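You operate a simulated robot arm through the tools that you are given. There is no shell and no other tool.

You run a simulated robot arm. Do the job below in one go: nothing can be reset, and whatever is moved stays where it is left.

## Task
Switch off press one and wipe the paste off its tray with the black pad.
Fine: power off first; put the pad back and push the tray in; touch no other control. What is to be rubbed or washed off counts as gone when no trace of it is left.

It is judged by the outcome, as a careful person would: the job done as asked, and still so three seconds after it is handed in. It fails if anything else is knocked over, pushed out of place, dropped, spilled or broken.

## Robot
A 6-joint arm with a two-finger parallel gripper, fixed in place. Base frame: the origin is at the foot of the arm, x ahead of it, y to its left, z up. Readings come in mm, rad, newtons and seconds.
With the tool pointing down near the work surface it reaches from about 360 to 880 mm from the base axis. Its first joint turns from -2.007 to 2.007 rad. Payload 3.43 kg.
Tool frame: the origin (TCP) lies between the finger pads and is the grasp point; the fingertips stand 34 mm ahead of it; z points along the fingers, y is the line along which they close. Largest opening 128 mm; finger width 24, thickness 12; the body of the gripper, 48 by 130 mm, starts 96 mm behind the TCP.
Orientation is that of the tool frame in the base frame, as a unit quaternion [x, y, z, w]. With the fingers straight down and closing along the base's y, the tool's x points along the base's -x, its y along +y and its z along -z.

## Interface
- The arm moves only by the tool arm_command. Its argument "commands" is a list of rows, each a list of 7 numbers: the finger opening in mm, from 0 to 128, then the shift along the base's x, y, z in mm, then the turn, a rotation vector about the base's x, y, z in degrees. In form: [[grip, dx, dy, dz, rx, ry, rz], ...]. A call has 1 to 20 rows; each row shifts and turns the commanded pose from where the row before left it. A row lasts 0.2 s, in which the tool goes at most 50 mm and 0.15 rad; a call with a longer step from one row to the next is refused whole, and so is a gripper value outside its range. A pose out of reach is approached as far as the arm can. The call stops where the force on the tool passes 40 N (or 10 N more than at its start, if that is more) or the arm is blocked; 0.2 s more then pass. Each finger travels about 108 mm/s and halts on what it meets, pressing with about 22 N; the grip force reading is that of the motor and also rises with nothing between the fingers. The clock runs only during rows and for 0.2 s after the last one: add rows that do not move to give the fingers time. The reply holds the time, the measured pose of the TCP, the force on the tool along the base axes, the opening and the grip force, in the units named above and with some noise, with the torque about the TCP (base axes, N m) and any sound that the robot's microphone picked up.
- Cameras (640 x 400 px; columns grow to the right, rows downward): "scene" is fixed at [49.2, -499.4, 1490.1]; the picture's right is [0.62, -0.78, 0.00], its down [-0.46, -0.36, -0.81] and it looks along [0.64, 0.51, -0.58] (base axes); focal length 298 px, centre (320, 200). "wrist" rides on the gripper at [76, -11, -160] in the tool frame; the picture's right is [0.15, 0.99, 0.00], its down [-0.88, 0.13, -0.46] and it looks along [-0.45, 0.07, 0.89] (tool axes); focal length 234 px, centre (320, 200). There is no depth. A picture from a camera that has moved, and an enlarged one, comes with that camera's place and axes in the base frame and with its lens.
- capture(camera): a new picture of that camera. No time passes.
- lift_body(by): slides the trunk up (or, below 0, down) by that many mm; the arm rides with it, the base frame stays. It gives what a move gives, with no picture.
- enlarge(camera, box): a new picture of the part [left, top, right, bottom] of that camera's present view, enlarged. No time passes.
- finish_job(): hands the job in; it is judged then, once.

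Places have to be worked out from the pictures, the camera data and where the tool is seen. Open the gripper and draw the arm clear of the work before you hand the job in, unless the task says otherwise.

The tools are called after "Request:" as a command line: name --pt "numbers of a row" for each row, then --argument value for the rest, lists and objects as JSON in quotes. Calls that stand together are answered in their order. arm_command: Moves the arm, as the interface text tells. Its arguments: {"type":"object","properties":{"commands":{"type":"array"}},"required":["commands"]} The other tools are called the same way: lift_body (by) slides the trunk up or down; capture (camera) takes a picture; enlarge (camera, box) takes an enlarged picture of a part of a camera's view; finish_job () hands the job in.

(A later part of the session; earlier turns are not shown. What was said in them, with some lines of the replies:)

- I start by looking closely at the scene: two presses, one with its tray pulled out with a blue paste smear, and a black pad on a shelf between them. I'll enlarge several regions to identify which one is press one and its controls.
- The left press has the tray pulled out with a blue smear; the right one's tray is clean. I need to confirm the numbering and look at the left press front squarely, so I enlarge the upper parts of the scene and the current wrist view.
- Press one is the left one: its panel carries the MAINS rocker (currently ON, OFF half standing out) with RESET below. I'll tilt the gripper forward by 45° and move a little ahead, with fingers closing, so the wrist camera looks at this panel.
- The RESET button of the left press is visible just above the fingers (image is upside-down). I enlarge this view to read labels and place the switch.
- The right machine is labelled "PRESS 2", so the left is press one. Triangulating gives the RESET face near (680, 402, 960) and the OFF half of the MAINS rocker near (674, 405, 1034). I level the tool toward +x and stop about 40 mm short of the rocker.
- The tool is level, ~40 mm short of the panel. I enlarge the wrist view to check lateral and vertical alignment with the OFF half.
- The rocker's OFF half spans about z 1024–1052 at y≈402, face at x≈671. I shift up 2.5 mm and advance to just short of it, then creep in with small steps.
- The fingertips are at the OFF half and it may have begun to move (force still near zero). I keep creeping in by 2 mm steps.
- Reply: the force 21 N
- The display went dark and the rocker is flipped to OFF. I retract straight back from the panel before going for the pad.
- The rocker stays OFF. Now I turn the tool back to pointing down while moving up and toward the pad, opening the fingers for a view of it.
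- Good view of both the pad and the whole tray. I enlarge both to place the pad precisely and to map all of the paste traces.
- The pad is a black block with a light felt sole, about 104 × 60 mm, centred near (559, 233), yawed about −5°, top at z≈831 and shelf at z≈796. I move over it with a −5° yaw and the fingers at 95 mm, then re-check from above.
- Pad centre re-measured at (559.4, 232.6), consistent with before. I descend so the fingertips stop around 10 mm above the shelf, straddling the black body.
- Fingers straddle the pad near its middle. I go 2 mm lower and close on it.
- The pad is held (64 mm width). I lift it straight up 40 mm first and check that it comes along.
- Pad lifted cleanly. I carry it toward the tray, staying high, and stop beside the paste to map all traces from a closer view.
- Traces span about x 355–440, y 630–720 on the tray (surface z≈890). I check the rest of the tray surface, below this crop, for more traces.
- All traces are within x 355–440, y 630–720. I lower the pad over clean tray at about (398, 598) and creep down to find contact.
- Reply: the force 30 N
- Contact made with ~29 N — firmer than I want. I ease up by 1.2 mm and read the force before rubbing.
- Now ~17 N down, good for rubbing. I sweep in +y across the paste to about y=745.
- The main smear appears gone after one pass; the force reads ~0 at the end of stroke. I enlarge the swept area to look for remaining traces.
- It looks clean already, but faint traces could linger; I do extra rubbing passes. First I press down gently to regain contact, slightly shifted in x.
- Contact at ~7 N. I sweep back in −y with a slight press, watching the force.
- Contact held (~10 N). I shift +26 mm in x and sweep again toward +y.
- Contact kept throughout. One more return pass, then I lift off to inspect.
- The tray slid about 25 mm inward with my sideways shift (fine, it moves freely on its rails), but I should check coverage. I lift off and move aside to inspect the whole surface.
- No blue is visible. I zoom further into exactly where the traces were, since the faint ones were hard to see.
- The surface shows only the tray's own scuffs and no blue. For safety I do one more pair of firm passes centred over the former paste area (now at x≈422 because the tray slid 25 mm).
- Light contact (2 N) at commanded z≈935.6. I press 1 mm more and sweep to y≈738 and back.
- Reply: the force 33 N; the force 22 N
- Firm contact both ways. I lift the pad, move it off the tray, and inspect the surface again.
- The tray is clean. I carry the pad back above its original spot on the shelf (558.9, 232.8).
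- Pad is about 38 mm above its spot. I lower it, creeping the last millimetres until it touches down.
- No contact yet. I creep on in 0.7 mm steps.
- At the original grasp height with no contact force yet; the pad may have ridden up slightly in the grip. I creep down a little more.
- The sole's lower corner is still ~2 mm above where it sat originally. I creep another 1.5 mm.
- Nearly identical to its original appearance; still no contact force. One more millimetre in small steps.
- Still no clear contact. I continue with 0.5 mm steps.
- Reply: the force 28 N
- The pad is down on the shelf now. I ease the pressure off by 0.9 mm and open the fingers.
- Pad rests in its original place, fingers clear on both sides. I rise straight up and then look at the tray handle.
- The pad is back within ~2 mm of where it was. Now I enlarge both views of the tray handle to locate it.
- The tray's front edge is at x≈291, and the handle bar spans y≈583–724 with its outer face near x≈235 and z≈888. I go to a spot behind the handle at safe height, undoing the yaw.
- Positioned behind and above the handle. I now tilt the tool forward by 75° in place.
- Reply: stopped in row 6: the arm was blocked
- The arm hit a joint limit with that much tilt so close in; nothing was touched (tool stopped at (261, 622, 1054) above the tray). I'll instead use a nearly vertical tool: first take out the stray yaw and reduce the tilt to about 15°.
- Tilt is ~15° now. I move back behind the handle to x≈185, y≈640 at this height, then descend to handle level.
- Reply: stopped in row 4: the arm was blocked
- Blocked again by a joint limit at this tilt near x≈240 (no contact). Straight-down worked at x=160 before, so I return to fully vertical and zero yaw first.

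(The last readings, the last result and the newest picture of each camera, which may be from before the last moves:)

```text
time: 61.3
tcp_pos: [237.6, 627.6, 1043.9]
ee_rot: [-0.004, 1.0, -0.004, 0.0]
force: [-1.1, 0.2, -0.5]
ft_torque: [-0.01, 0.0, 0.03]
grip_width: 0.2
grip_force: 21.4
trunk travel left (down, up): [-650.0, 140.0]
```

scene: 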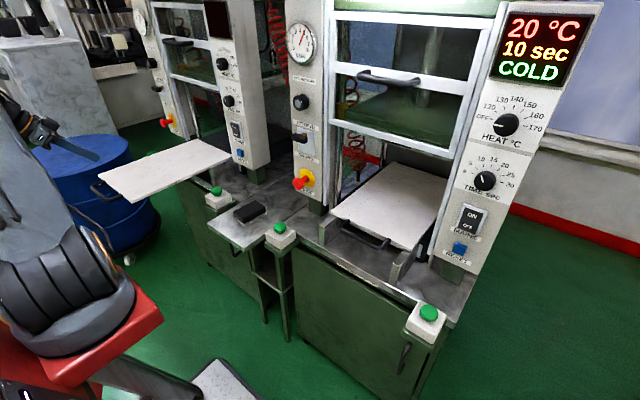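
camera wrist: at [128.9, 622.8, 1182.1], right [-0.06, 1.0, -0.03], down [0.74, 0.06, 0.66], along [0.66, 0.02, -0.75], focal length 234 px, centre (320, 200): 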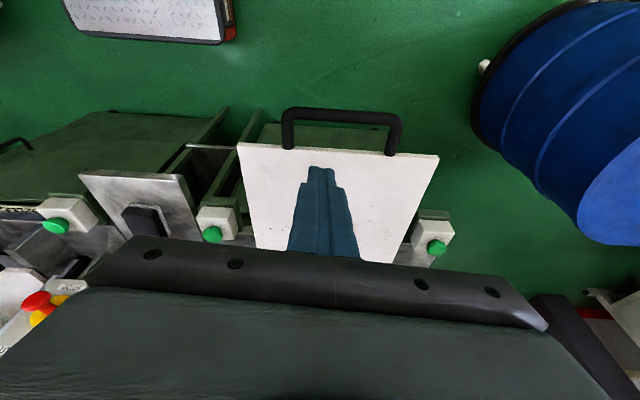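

Vertical again. I back up to x≈197, y≈620 behind the handle bar, still high.

Request:
arm_command --pt "0 -20 -4 0 0 0 0" --pt "0 -20 -4 0 0 0 0" --pt "0 0 0 0 0 0 0"

Request:
capture --camera "wrist"

Request:
enlarge --camera "scene" --box '[20, 70, 220, 213]'

```text
time: 62.1
tcp_pos: [199.2, 618.9, 1044.7]
ee_rot: [-0.004, 1.0, -0.005, 0.0]
force: [0.0, -0.6, -0.1]
ft_torque: [-0.03, -0.01, -0.02]
grip_width: 0.0
grip_force: 22.4
trunk travel left (down, up): [-650.0, 140.0]
```

```text
taken
camera wrist: at [123.3, 610.0, 1204.5], right [-0.15, 0.99, -0.01], down [0.88, 0.14, 0.45], along [0.45, 0.06, -0.89], focal length 234 px, centre (320, 200)
```

wrist: 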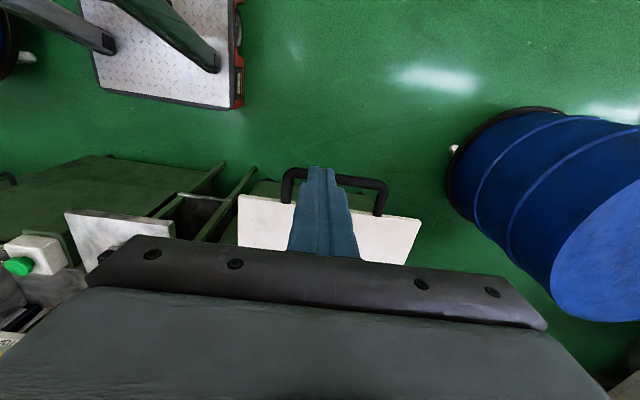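

```text
2.80 times, centred on (120, 142) of scene
camera zoom: at [49.2, -499.4, 1490.1], right [0.62, -0.78, 0.0], down [-0.46, -0.36, -0.81], along [0.64, 0.51, -0.58], focal length 834 px, centre (879, 364)
```

zoom: 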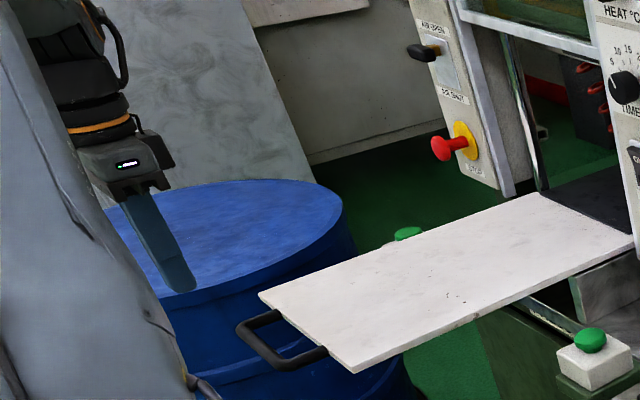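

The fingers are behind the bar with ~24 mm clearance. I lower to z≈903 so the tips reach below the bar.

Request:
arm_command --pt "0 0 0 -40 0 0 0" --pt "0 0 0 -40 0 0 0" --pt "0 0 0 -35 0 0 0" --pt "0 0 0 -26 0 0 0" --pt "0 0 0 0 0 0 0"

Request:
capture --camera "wrist"

Request:
enlarge --camera "scene" --box '[40, 130, 180, 217]'

```text
time: 63.3
tcp_pos: [197.7, 619.8, 902.1]
ee_rot: [-0.003, 1.0, -0.005, 0.0]
force: [-0.4, 0.1, 0.1]
ft_torque: [-0.02, 0.03, 0.01]
grip_width: 0.1
grip_force: 21.9
trunk travel left (down, up): [-650.0, 140.0]
```

```text
taken
camera wrist: at [122.6, 611.9, 1061.6], right [-0.15, 0.99, -0.01], down [0.88, 0.14, 0.46], along [0.45, 0.06, -0.89], focal length 234 px, centre (320, 200)
```

wrist: 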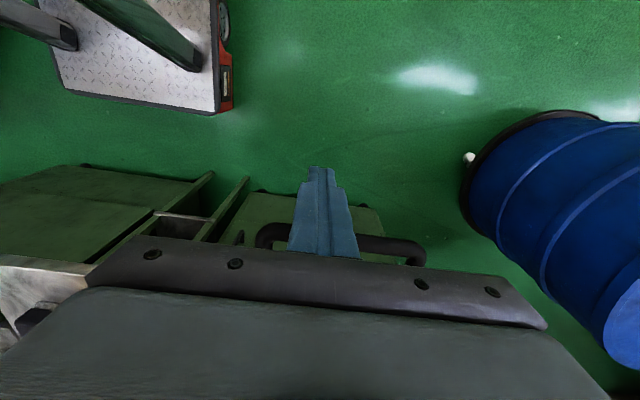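

```text
4.57 times, centred on (110, 174) of scene
camera zoom: at [49.2, -499.4, 1490.1], right [0.62, -0.78, 0.0], down [-0.46, -0.36, -0.81], along [0.64, 0.51, -0.58], focal length 1364 px, centre (1280, 321)
```

zoom: 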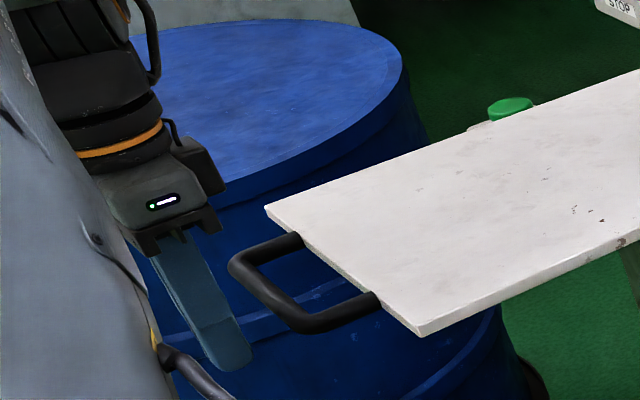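

The fingertips are behind and overlap the bar's height. I advance to contact and start pushing gently.

Request:
arm_command --pt "0 12 0 0 0 0 0" --pt "0 8 0 0 0 0 0" --pt "0 5 0 0 0 0 0" --pt "0 5 0 0 0 0 0" --pt "0 5 0 0 0 0 0" --pt "0 5 0 0 0 0 0" --pt "0 5 0 0 0 0 0" --pt "0 5 0 0 0 0 0"

Request:
enlarge --camera "scene" --box '[40, 130, 180, 217]'

```text
time: 65.1
tcp_pos: [249.3, 617.9, 904.0]
ee_rot: [-0.003, 1.0, -0.006, 0.0]
force: [-1.7, 1.1, -0.6]
ft_torque: [0.0, 0.04, 0.02]
grip_width: 0.0
grip_force: 21.8
trunk travel left (down, up): [-650.0, 140.0]
```

```text
4.57 times, centred on (110, 174) of scene
camera zoom: at [49.2, -499.4, 1490.1], right [0.62, -0.78, 0.0], down [-0.46, -0.36, -0.81], along [0.64, 0.51, -0.58], focal length 1364 px, centre (1280, 321)
```

zoom: 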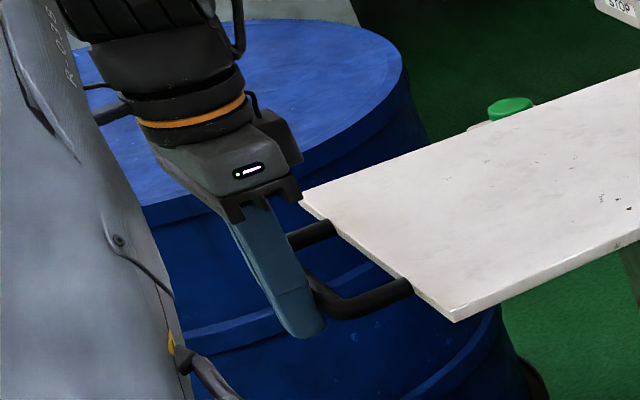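

The tray slides in smoothly with very little force. I keep pushing straight.

Request:
arm_command --pt "0 10 0 0 0 0 0" --pt "0 12 0 0 0 0 0" --pt "0 12 0 0 0 0 0" --pt "0 12 0 0 0 0 0" --pt "0 12 0 0 0 0 0" --pt "0 12 0 0 0 0 0" --pt "0 12 0 0 0 0 0" --pt "0 12 0 0 0 0 0" --pt "0 12 0 0 0 0 0" --pt "0 12 0 0 0 0 0" --pt "0 12 0 0 0 0 0" --pt "0 12 0 0 0 0 0"

Request:
capture --camera "wrist"

Request:
capture --camera "scene"

```text
time: 67.7
tcp_pos: [391.5, 617.7, 904.6]
ee_rot: [-0.003, 1.0, -0.006, 0.001]
force: [-0.5, -0.7, -0.4]
ft_torque: [0.01, 0.01, 0.03]
grip_width: 0.0
grip_force: 22.2
trunk travel left (down, up): [-650.0, 140.0]
```

```text
taken
camera wrist: at [315.4, 609.0, 1063.9], right [-0.15, 0.99, -0.01], down [0.88, 0.14, 0.46], along [0.45, 0.06, -0.89], focal length 234 px, centre (320, 200)
```

wrist: 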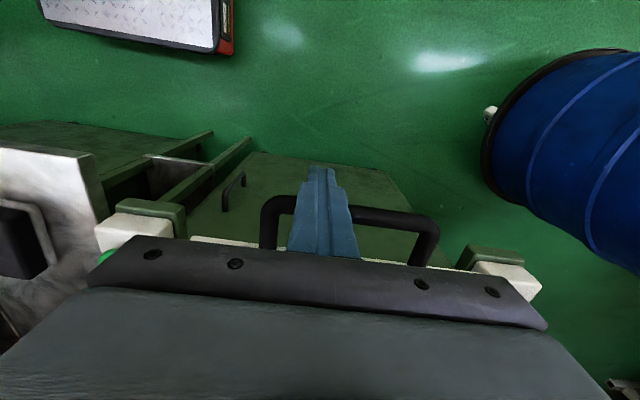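

```text
taken
```

scene: 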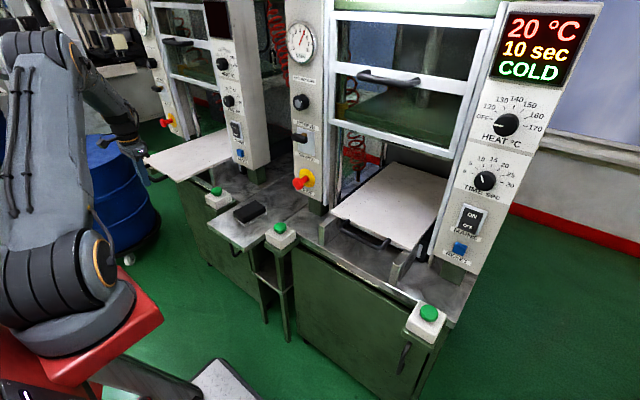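

Tray going straight in. I continue another ~130 mm.

Request:
arm_command --pt "0 10 0 0 0 0 0" --pt "0 12 0 0 0 0 0" --pt "0 12 0 0 0 0 0" --pt "0 12 0 0 0 0 0" --pt "0 12 0 0 0 0 0" --pt "0 12 0 0 0 0 0" --pt "0 12 0 0 0 0 0" --pt "0 12 0 0 0 0 0" --pt "0 12 0 0 0 0 0" --pt "0 12 0 0 0 0 0" --pt "0 12 0 0 0 0 0"

Request:
capture --camera "wrist"

Request:
enlarge --camera "scene" --box '[90, 70, 290, 213]'

```text
time: 70.1
tcp_pos: [520.9, 616.4, 904.9]
ee_rot: [-0.003, 1.0, -0.005, 0.001]
force: [0.1, 1.2, -0.7]
ft_torque: [0.0, 0.01, 0.02]
grip_width: 0.1
grip_force: 22.5
trunk travel left (down, up): [-650.0, 140.0]
```

```text
taken
camera wrist: at [445.3, 608.0, 1064.2], right [-0.15, 0.99, -0.01], down [0.88, 0.14, 0.46], along [0.45, 0.06, -0.89], focal length 234 px, centre (320, 200)
```

wrist: 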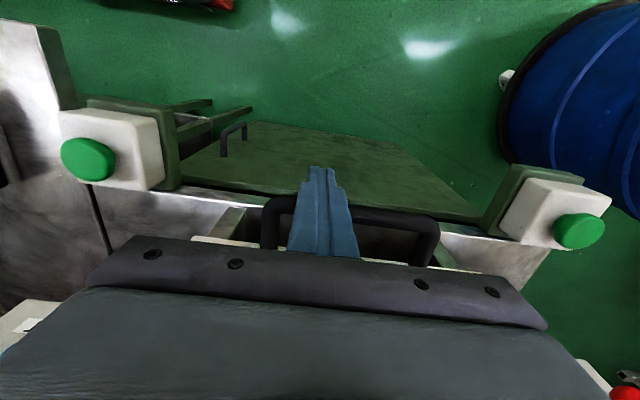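

```text
2.80 times, centred on (190, 142) of scene
camera zoom: at [49.2, -499.4, 1490.1], right [0.62, -0.78, 0.0], down [-0.46, -0.36, -0.81], along [0.64, 0.51, -0.58], focal length 834 px, centre (684, 364)
```

zoom: 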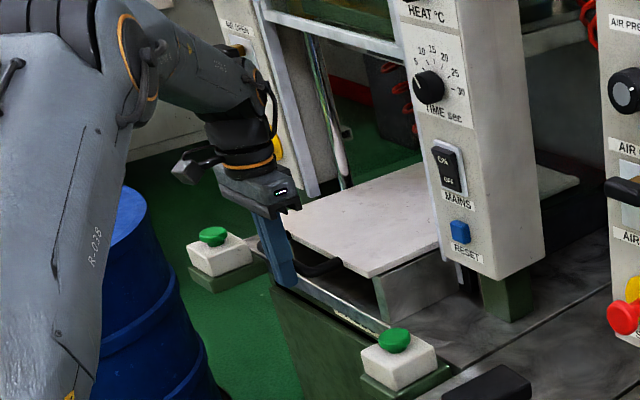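

Tray is mostly in (front edge ≈ 589, reference tray of press 2 sits at ≈ 670). I continue at a slower pace to find the end stop.

Request:
arm_command --pt "0 8 0 0 0 0 0" --pt "0 8 0 0 0 0 0" --pt "0 8 0 0 0 0 0" --pt "0 8 0 0 0 0 0" --pt "0 8 0 0 0 0 0" --pt "0 6 0 0 0 0 0" --pt "0 5 0 0 0 0 0" --pt "0 4 0 0 0 0 0"

Request:
capture --camera "wrist"

Request:
enlarge --camera "scene" --box '[130, 90, 290, 204]'

```text
time: 71.9
tcp_pos: [577.0, 617.6, 904.1]
ee_rot: [-0.005, 1.0, -0.006, 0.0]
force: [0.0, 0.0, 0.4]
ft_torque: [0.03, 0.02, 0.0]
grip_width: 0.1
grip_force: 21.8
trunk travel left (down, up): [-650.0, 140.0]
```

```text
taken
camera wrist: at [500.7, 608.8, 1064.0], right [-0.15, 0.99, -0.01], down [0.88, 0.14, 0.46], along [0.45, 0.06, -0.89], focal length 234 px, centre (320, 200)
```

wrist: 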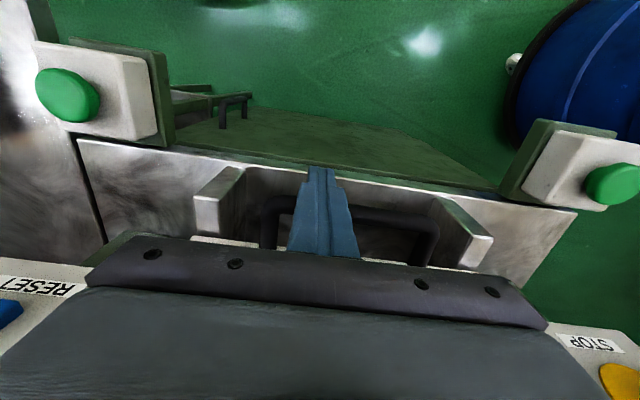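

```text
3.51 times, centred on (210, 147) of scene
camera zoom: at [49.2, -499.4, 1490.1], right [0.62, -0.78, 0.0], down [-0.46, -0.36, -0.81], along [0.64, 0.51, -0.58], focal length 1047 px, centre (706, 386)
```

zoom: 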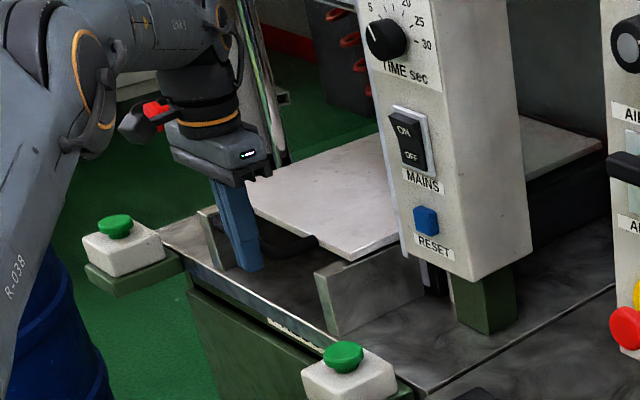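

About 25–30 mm left by comparison with press 2. I go on in small steps and watch for the stop.

Request:
arm_command --pt "0 4 0 0 0 0 0" --pt "0 4 0 0 0 0 0" --pt "0 3 0 0 0 0 0" --pt "0 3 0 0 0 0 0" --pt "0 3 0 0 0 0 0" --pt "0 2 0 0 0 0 0" --pt "0 2 0 0 0 0 0" --pt "0 0 0 0 0 0 0"

Request:
enlarge --camera "scene" --box '[130, 90, 290, 204]'

```text
time: 73.7
tcp_pos: [596.2, 618.9, 904.8]
ee_rot: [-0.003, 1.0, -0.005, 0.0]
force: [0.1, 0.2, -0.7]
ft_torque: [0.01, -0.03, 0.01]
grip_width: 0.2
grip_force: 22.0
trunk travel left (down, up): [-650.0, 140.0]
```

```text
3.51 times, centred on (210, 147) of scene
camera zoom: at [49.2, -499.4, 1490.1], right [0.62, -0.78, 0.0], down [-0.46, -0.36, -0.81], along [0.64, 0.51, -0.58], focal length 1047 px, centre (706, 386)
```

zoom: 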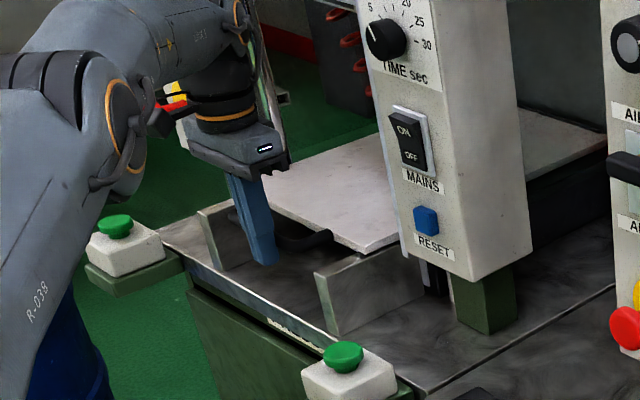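

No stop felt yet; front edge should be near x≈664. I continue in 2 mm steps.

Request:
arm_command --pt "0 2 0 0 0 0 0" --pt "0 2 0 0 0 0 0" --pt "0 2 0 0 0 0 0" --pt "0 2 0 0 0 0 0" --pt "0 0 0 0 0 0 0"

Request:
enlarge --camera "scene" --box '[170, 120, 250, 180]'

Request:
enlarge --camera "scene" --box '[300, 170, 440, 280]'

```text
time: 74.9
tcp_pos: [603.0, 618.4, 903.5]
ee_rot: [-0.004, 1.0, -0.005, 0.0]
force: [-5.2, -0.9, -0.8]
ft_torque: [-0.04, 0.05, -0.01]
grip_width: 0.1
grip_force: 22.1
trunk travel left (down, up): [-650.0, 140.0]
```

```text
6.67 times, centred on (210, 150) of scene
camera zoom: at [49.2, -499.4, 1490.1], right [0.62, -0.78, 0.0], down [-0.46, -0.36, -0.81], along [0.64, 0.51, -0.58], focal length 1989 px, centre (1053, 533)
```

zoom: 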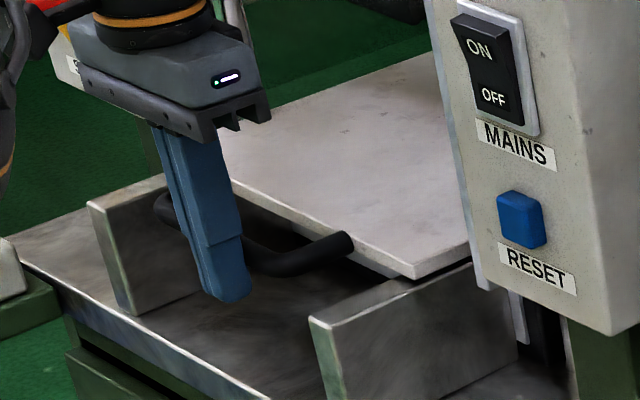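

```text
3.64 times, centred on (370, 225) of scene
camera zoom: at [49.2, -499.4, 1490.1], right [0.62, -0.78, 0.0], down [-0.46, -0.36, -0.81], along [0.64, 0.51, -0.58], focal length 1085 px, centre (138, 109)
```

zoom: 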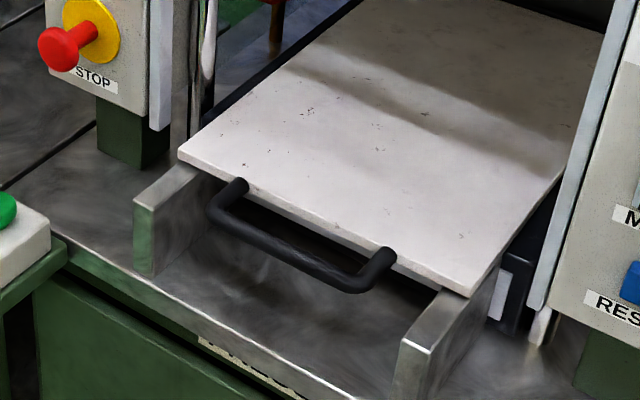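

A reaction of ~5 N appears and the tray's front corner computes to x≈667, matching press 2's tray. I push 2 mm more to confirm it is against the stop.

Request:
arm_command --pt "0 1 0 0 0 0 0" --pt "0 1 0 0 0 0 0" --pt "0 0 0 0 0 0 0"

```text
time: 75.7
tcp_pos: [604.5, 618.6, 902.7]
ee_rot: [-0.005, 1.0, -0.006, -0.001]
force: [-27.0, -8.5, -2.3]
ft_torque: [-0.27, 0.24, -0.09]
grip_width: 0.0
grip_force: 22.3
trunk travel left (down, up): [-650.0, 140.0]
```

The force jumps to 27 N with no further motion: the tray is at its stop. I back straight off the handle, then rise and draw the arm clear.

Request:
arm_command --pt "0 -3 0 0 0 0 0" --pt "0 -15 0 0 0 0 0" --pt "0 -30 0 0 0 0 0" --pt "0 -35 0 0 0 0 0" --pt "0 -35 0 10 0 0 0" --pt "0 -30 0 30 0 0 0" --pt "0 -20 0 40 0 0 0" --pt "0 -20 -20 40 0 0 0" --pt "0 -20 -25 35 0 0 0" --pt "0 0 0 0 0 0 0"

Request:
capture --camera "scene"

Request:
capture --camera "wrist"

```text
time: 77.9
tcp_pos: [397.7, 573.4, 1060.5]
ee_rot: [-0.002, 1.0, -0.005, 0.0]
force: [0.0, -0.4, 0.3]
ft_torque: [0.01, -0.02, -0.02]
grip_width: 0.1
grip_force: 22.3
trunk travel left (down, up): [-650.0, 140.0]
```

```text
taken
```

scene: 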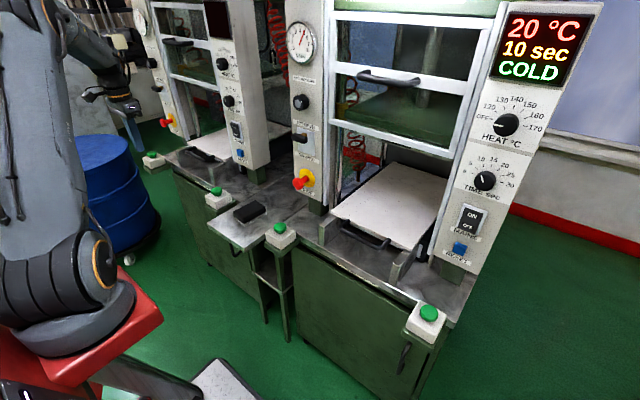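

```text
taken
camera wrist: at [322.7, 564.3, 1220.1], right [-0.15, 0.99, -0.01], down [0.88, 0.14, 0.45], along [0.45, 0.06, -0.89], focal length 234 px, centre (320, 200)
```

wrist: 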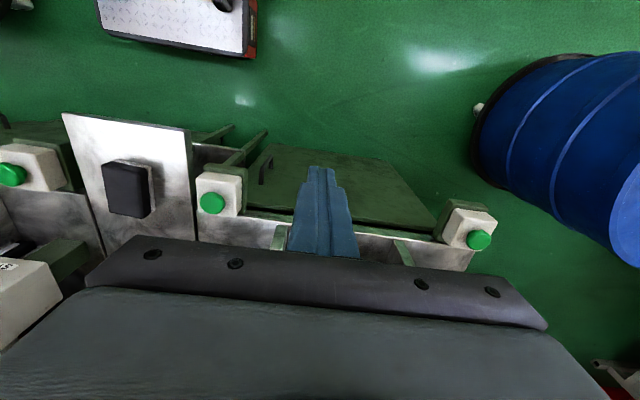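

The tray is in. I draw the arm back to its starting area with the gripper opened, then do a final check of everything.

Request:
arm_command --pt "30 -20 -20 25 0 0 0" --pt "60 -25 -25 25 0 0 0" --pt "90 -25 -25 25 0 0 0" --pt "128 -25 -25 25 0 0 0" --pt "128 -25 -25 25 0 0 0" --pt "128 -25 -25 25 0 0 0" --pt "128 -25 -30 20 0 0 0" --pt "128 0 0 0 0 0 0"

Request:
capture --camera "scene"

Request:
enlarge --camera "scene" --box '[130, 0, 290, 114]'

Request:
enlarge --camera "scene" --box '[130, 110, 290, 224]'

Request:
enlarge --camera "scene" --box '[205, 180, 305, 243]'

```text
time: 79.7
tcp_pos: [226.8, 395.9, 1228.4]
ee_rot: [-0.003, 1.0, -0.005, 0.0]
force: [-0.1, 0.1, 1.0]
ft_torque: [0.0, 0.01, 0.02]
grip_width: 128.1
grip_force: 0.1
trunk travel left (down, up): [-650.0, 140.0]
```

```text
taken
```

scene: 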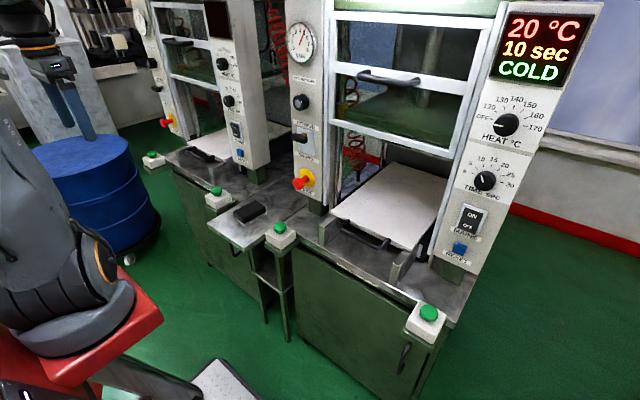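

```text
3.51 times, centred on (210, 57) of scene
camera zoom: at [49.2, -499.4, 1490.1], right [0.62, -0.78, 0.0], down [-0.46, -0.36, -0.81], along [0.64, 0.51, -0.58], focal length 1047 px, centre (706, 702)
```

zoom: 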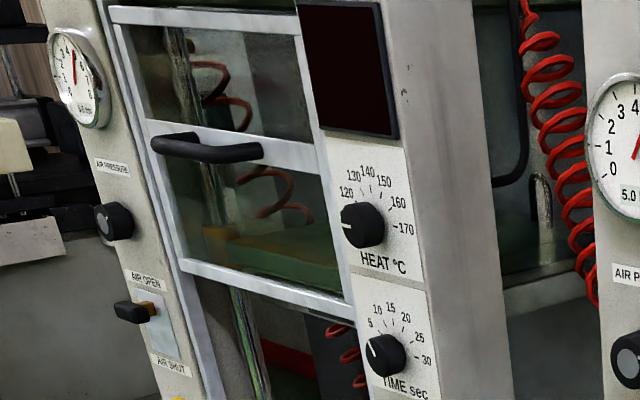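

```text
3.51 times, centred on (210, 167) of scene
camera zoom: at [49.2, -499.4, 1490.1], right [0.62, -0.78, 0.0], down [-0.46, -0.36, -0.81], along [0.64, 0.51, -0.58], focal length 1047 px, centre (706, 316)
```

zoom: 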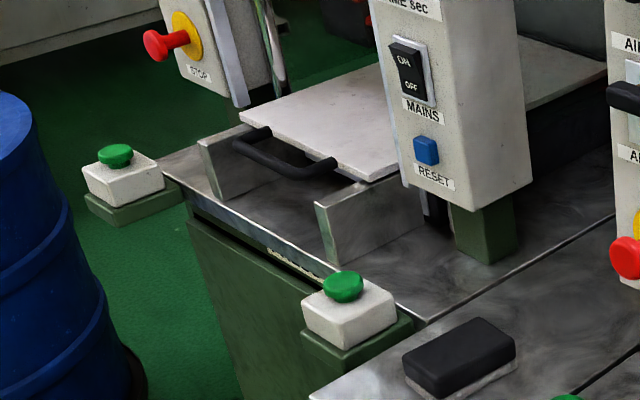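

```text
6.35 times, centred on (255, 212) of scene
camera zoom: at [49.2, -499.4, 1490.1], right [0.62, -0.78, 0.0], down [-0.46, -0.36, -0.81], along [0.64, 0.51, -0.58], focal length 1894 px, centre (733, 127)
```

zoom: 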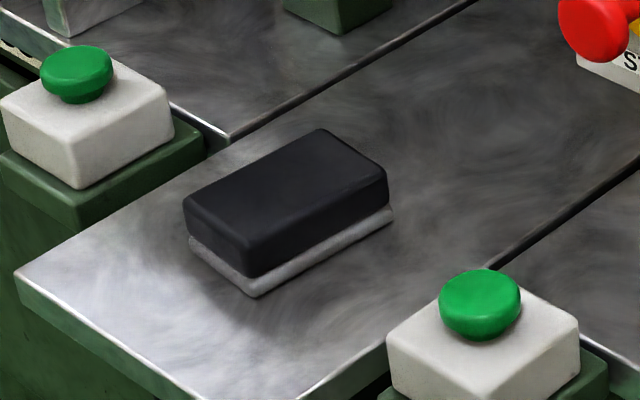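

Final check: press one's display is dark with MAINS at OFF and its other controls unchanged. The tray is clean and against its stop, the pad is back in its place, and the arm is clear with the gripper open. I hand the job in.

Request:
finish_job

```text
The job is handed in.
```

Press one is off, its tray is wiped clean and pushed in, and the black pad is back in its place. The job is handed in.

- **Power:** I pressed MAINS to OFF before anything else. Press one's display is dark, and I touched no other control.
- **Which press:** I took the left machine as press one because the right one is labelled "PRESS 2". I did not see a "PRESS 1" label itself.
- **Paste:** After six strokes with the pad, close-up pictures show no blue left. The small grey-brown marks still on the tray look like wear that was there before.
- **Pad:** It sits within about 2 mm of where it was.
- **Tray:** It is against its stop, level with press two's tray. It slid about 25 mm inward during wiping.
- **Arm:** While lining up to push the tray, the arm was blocked twice, apparently at its own joint limits. The force readings showed no contact. It is now back near its starting position with the gripper open.
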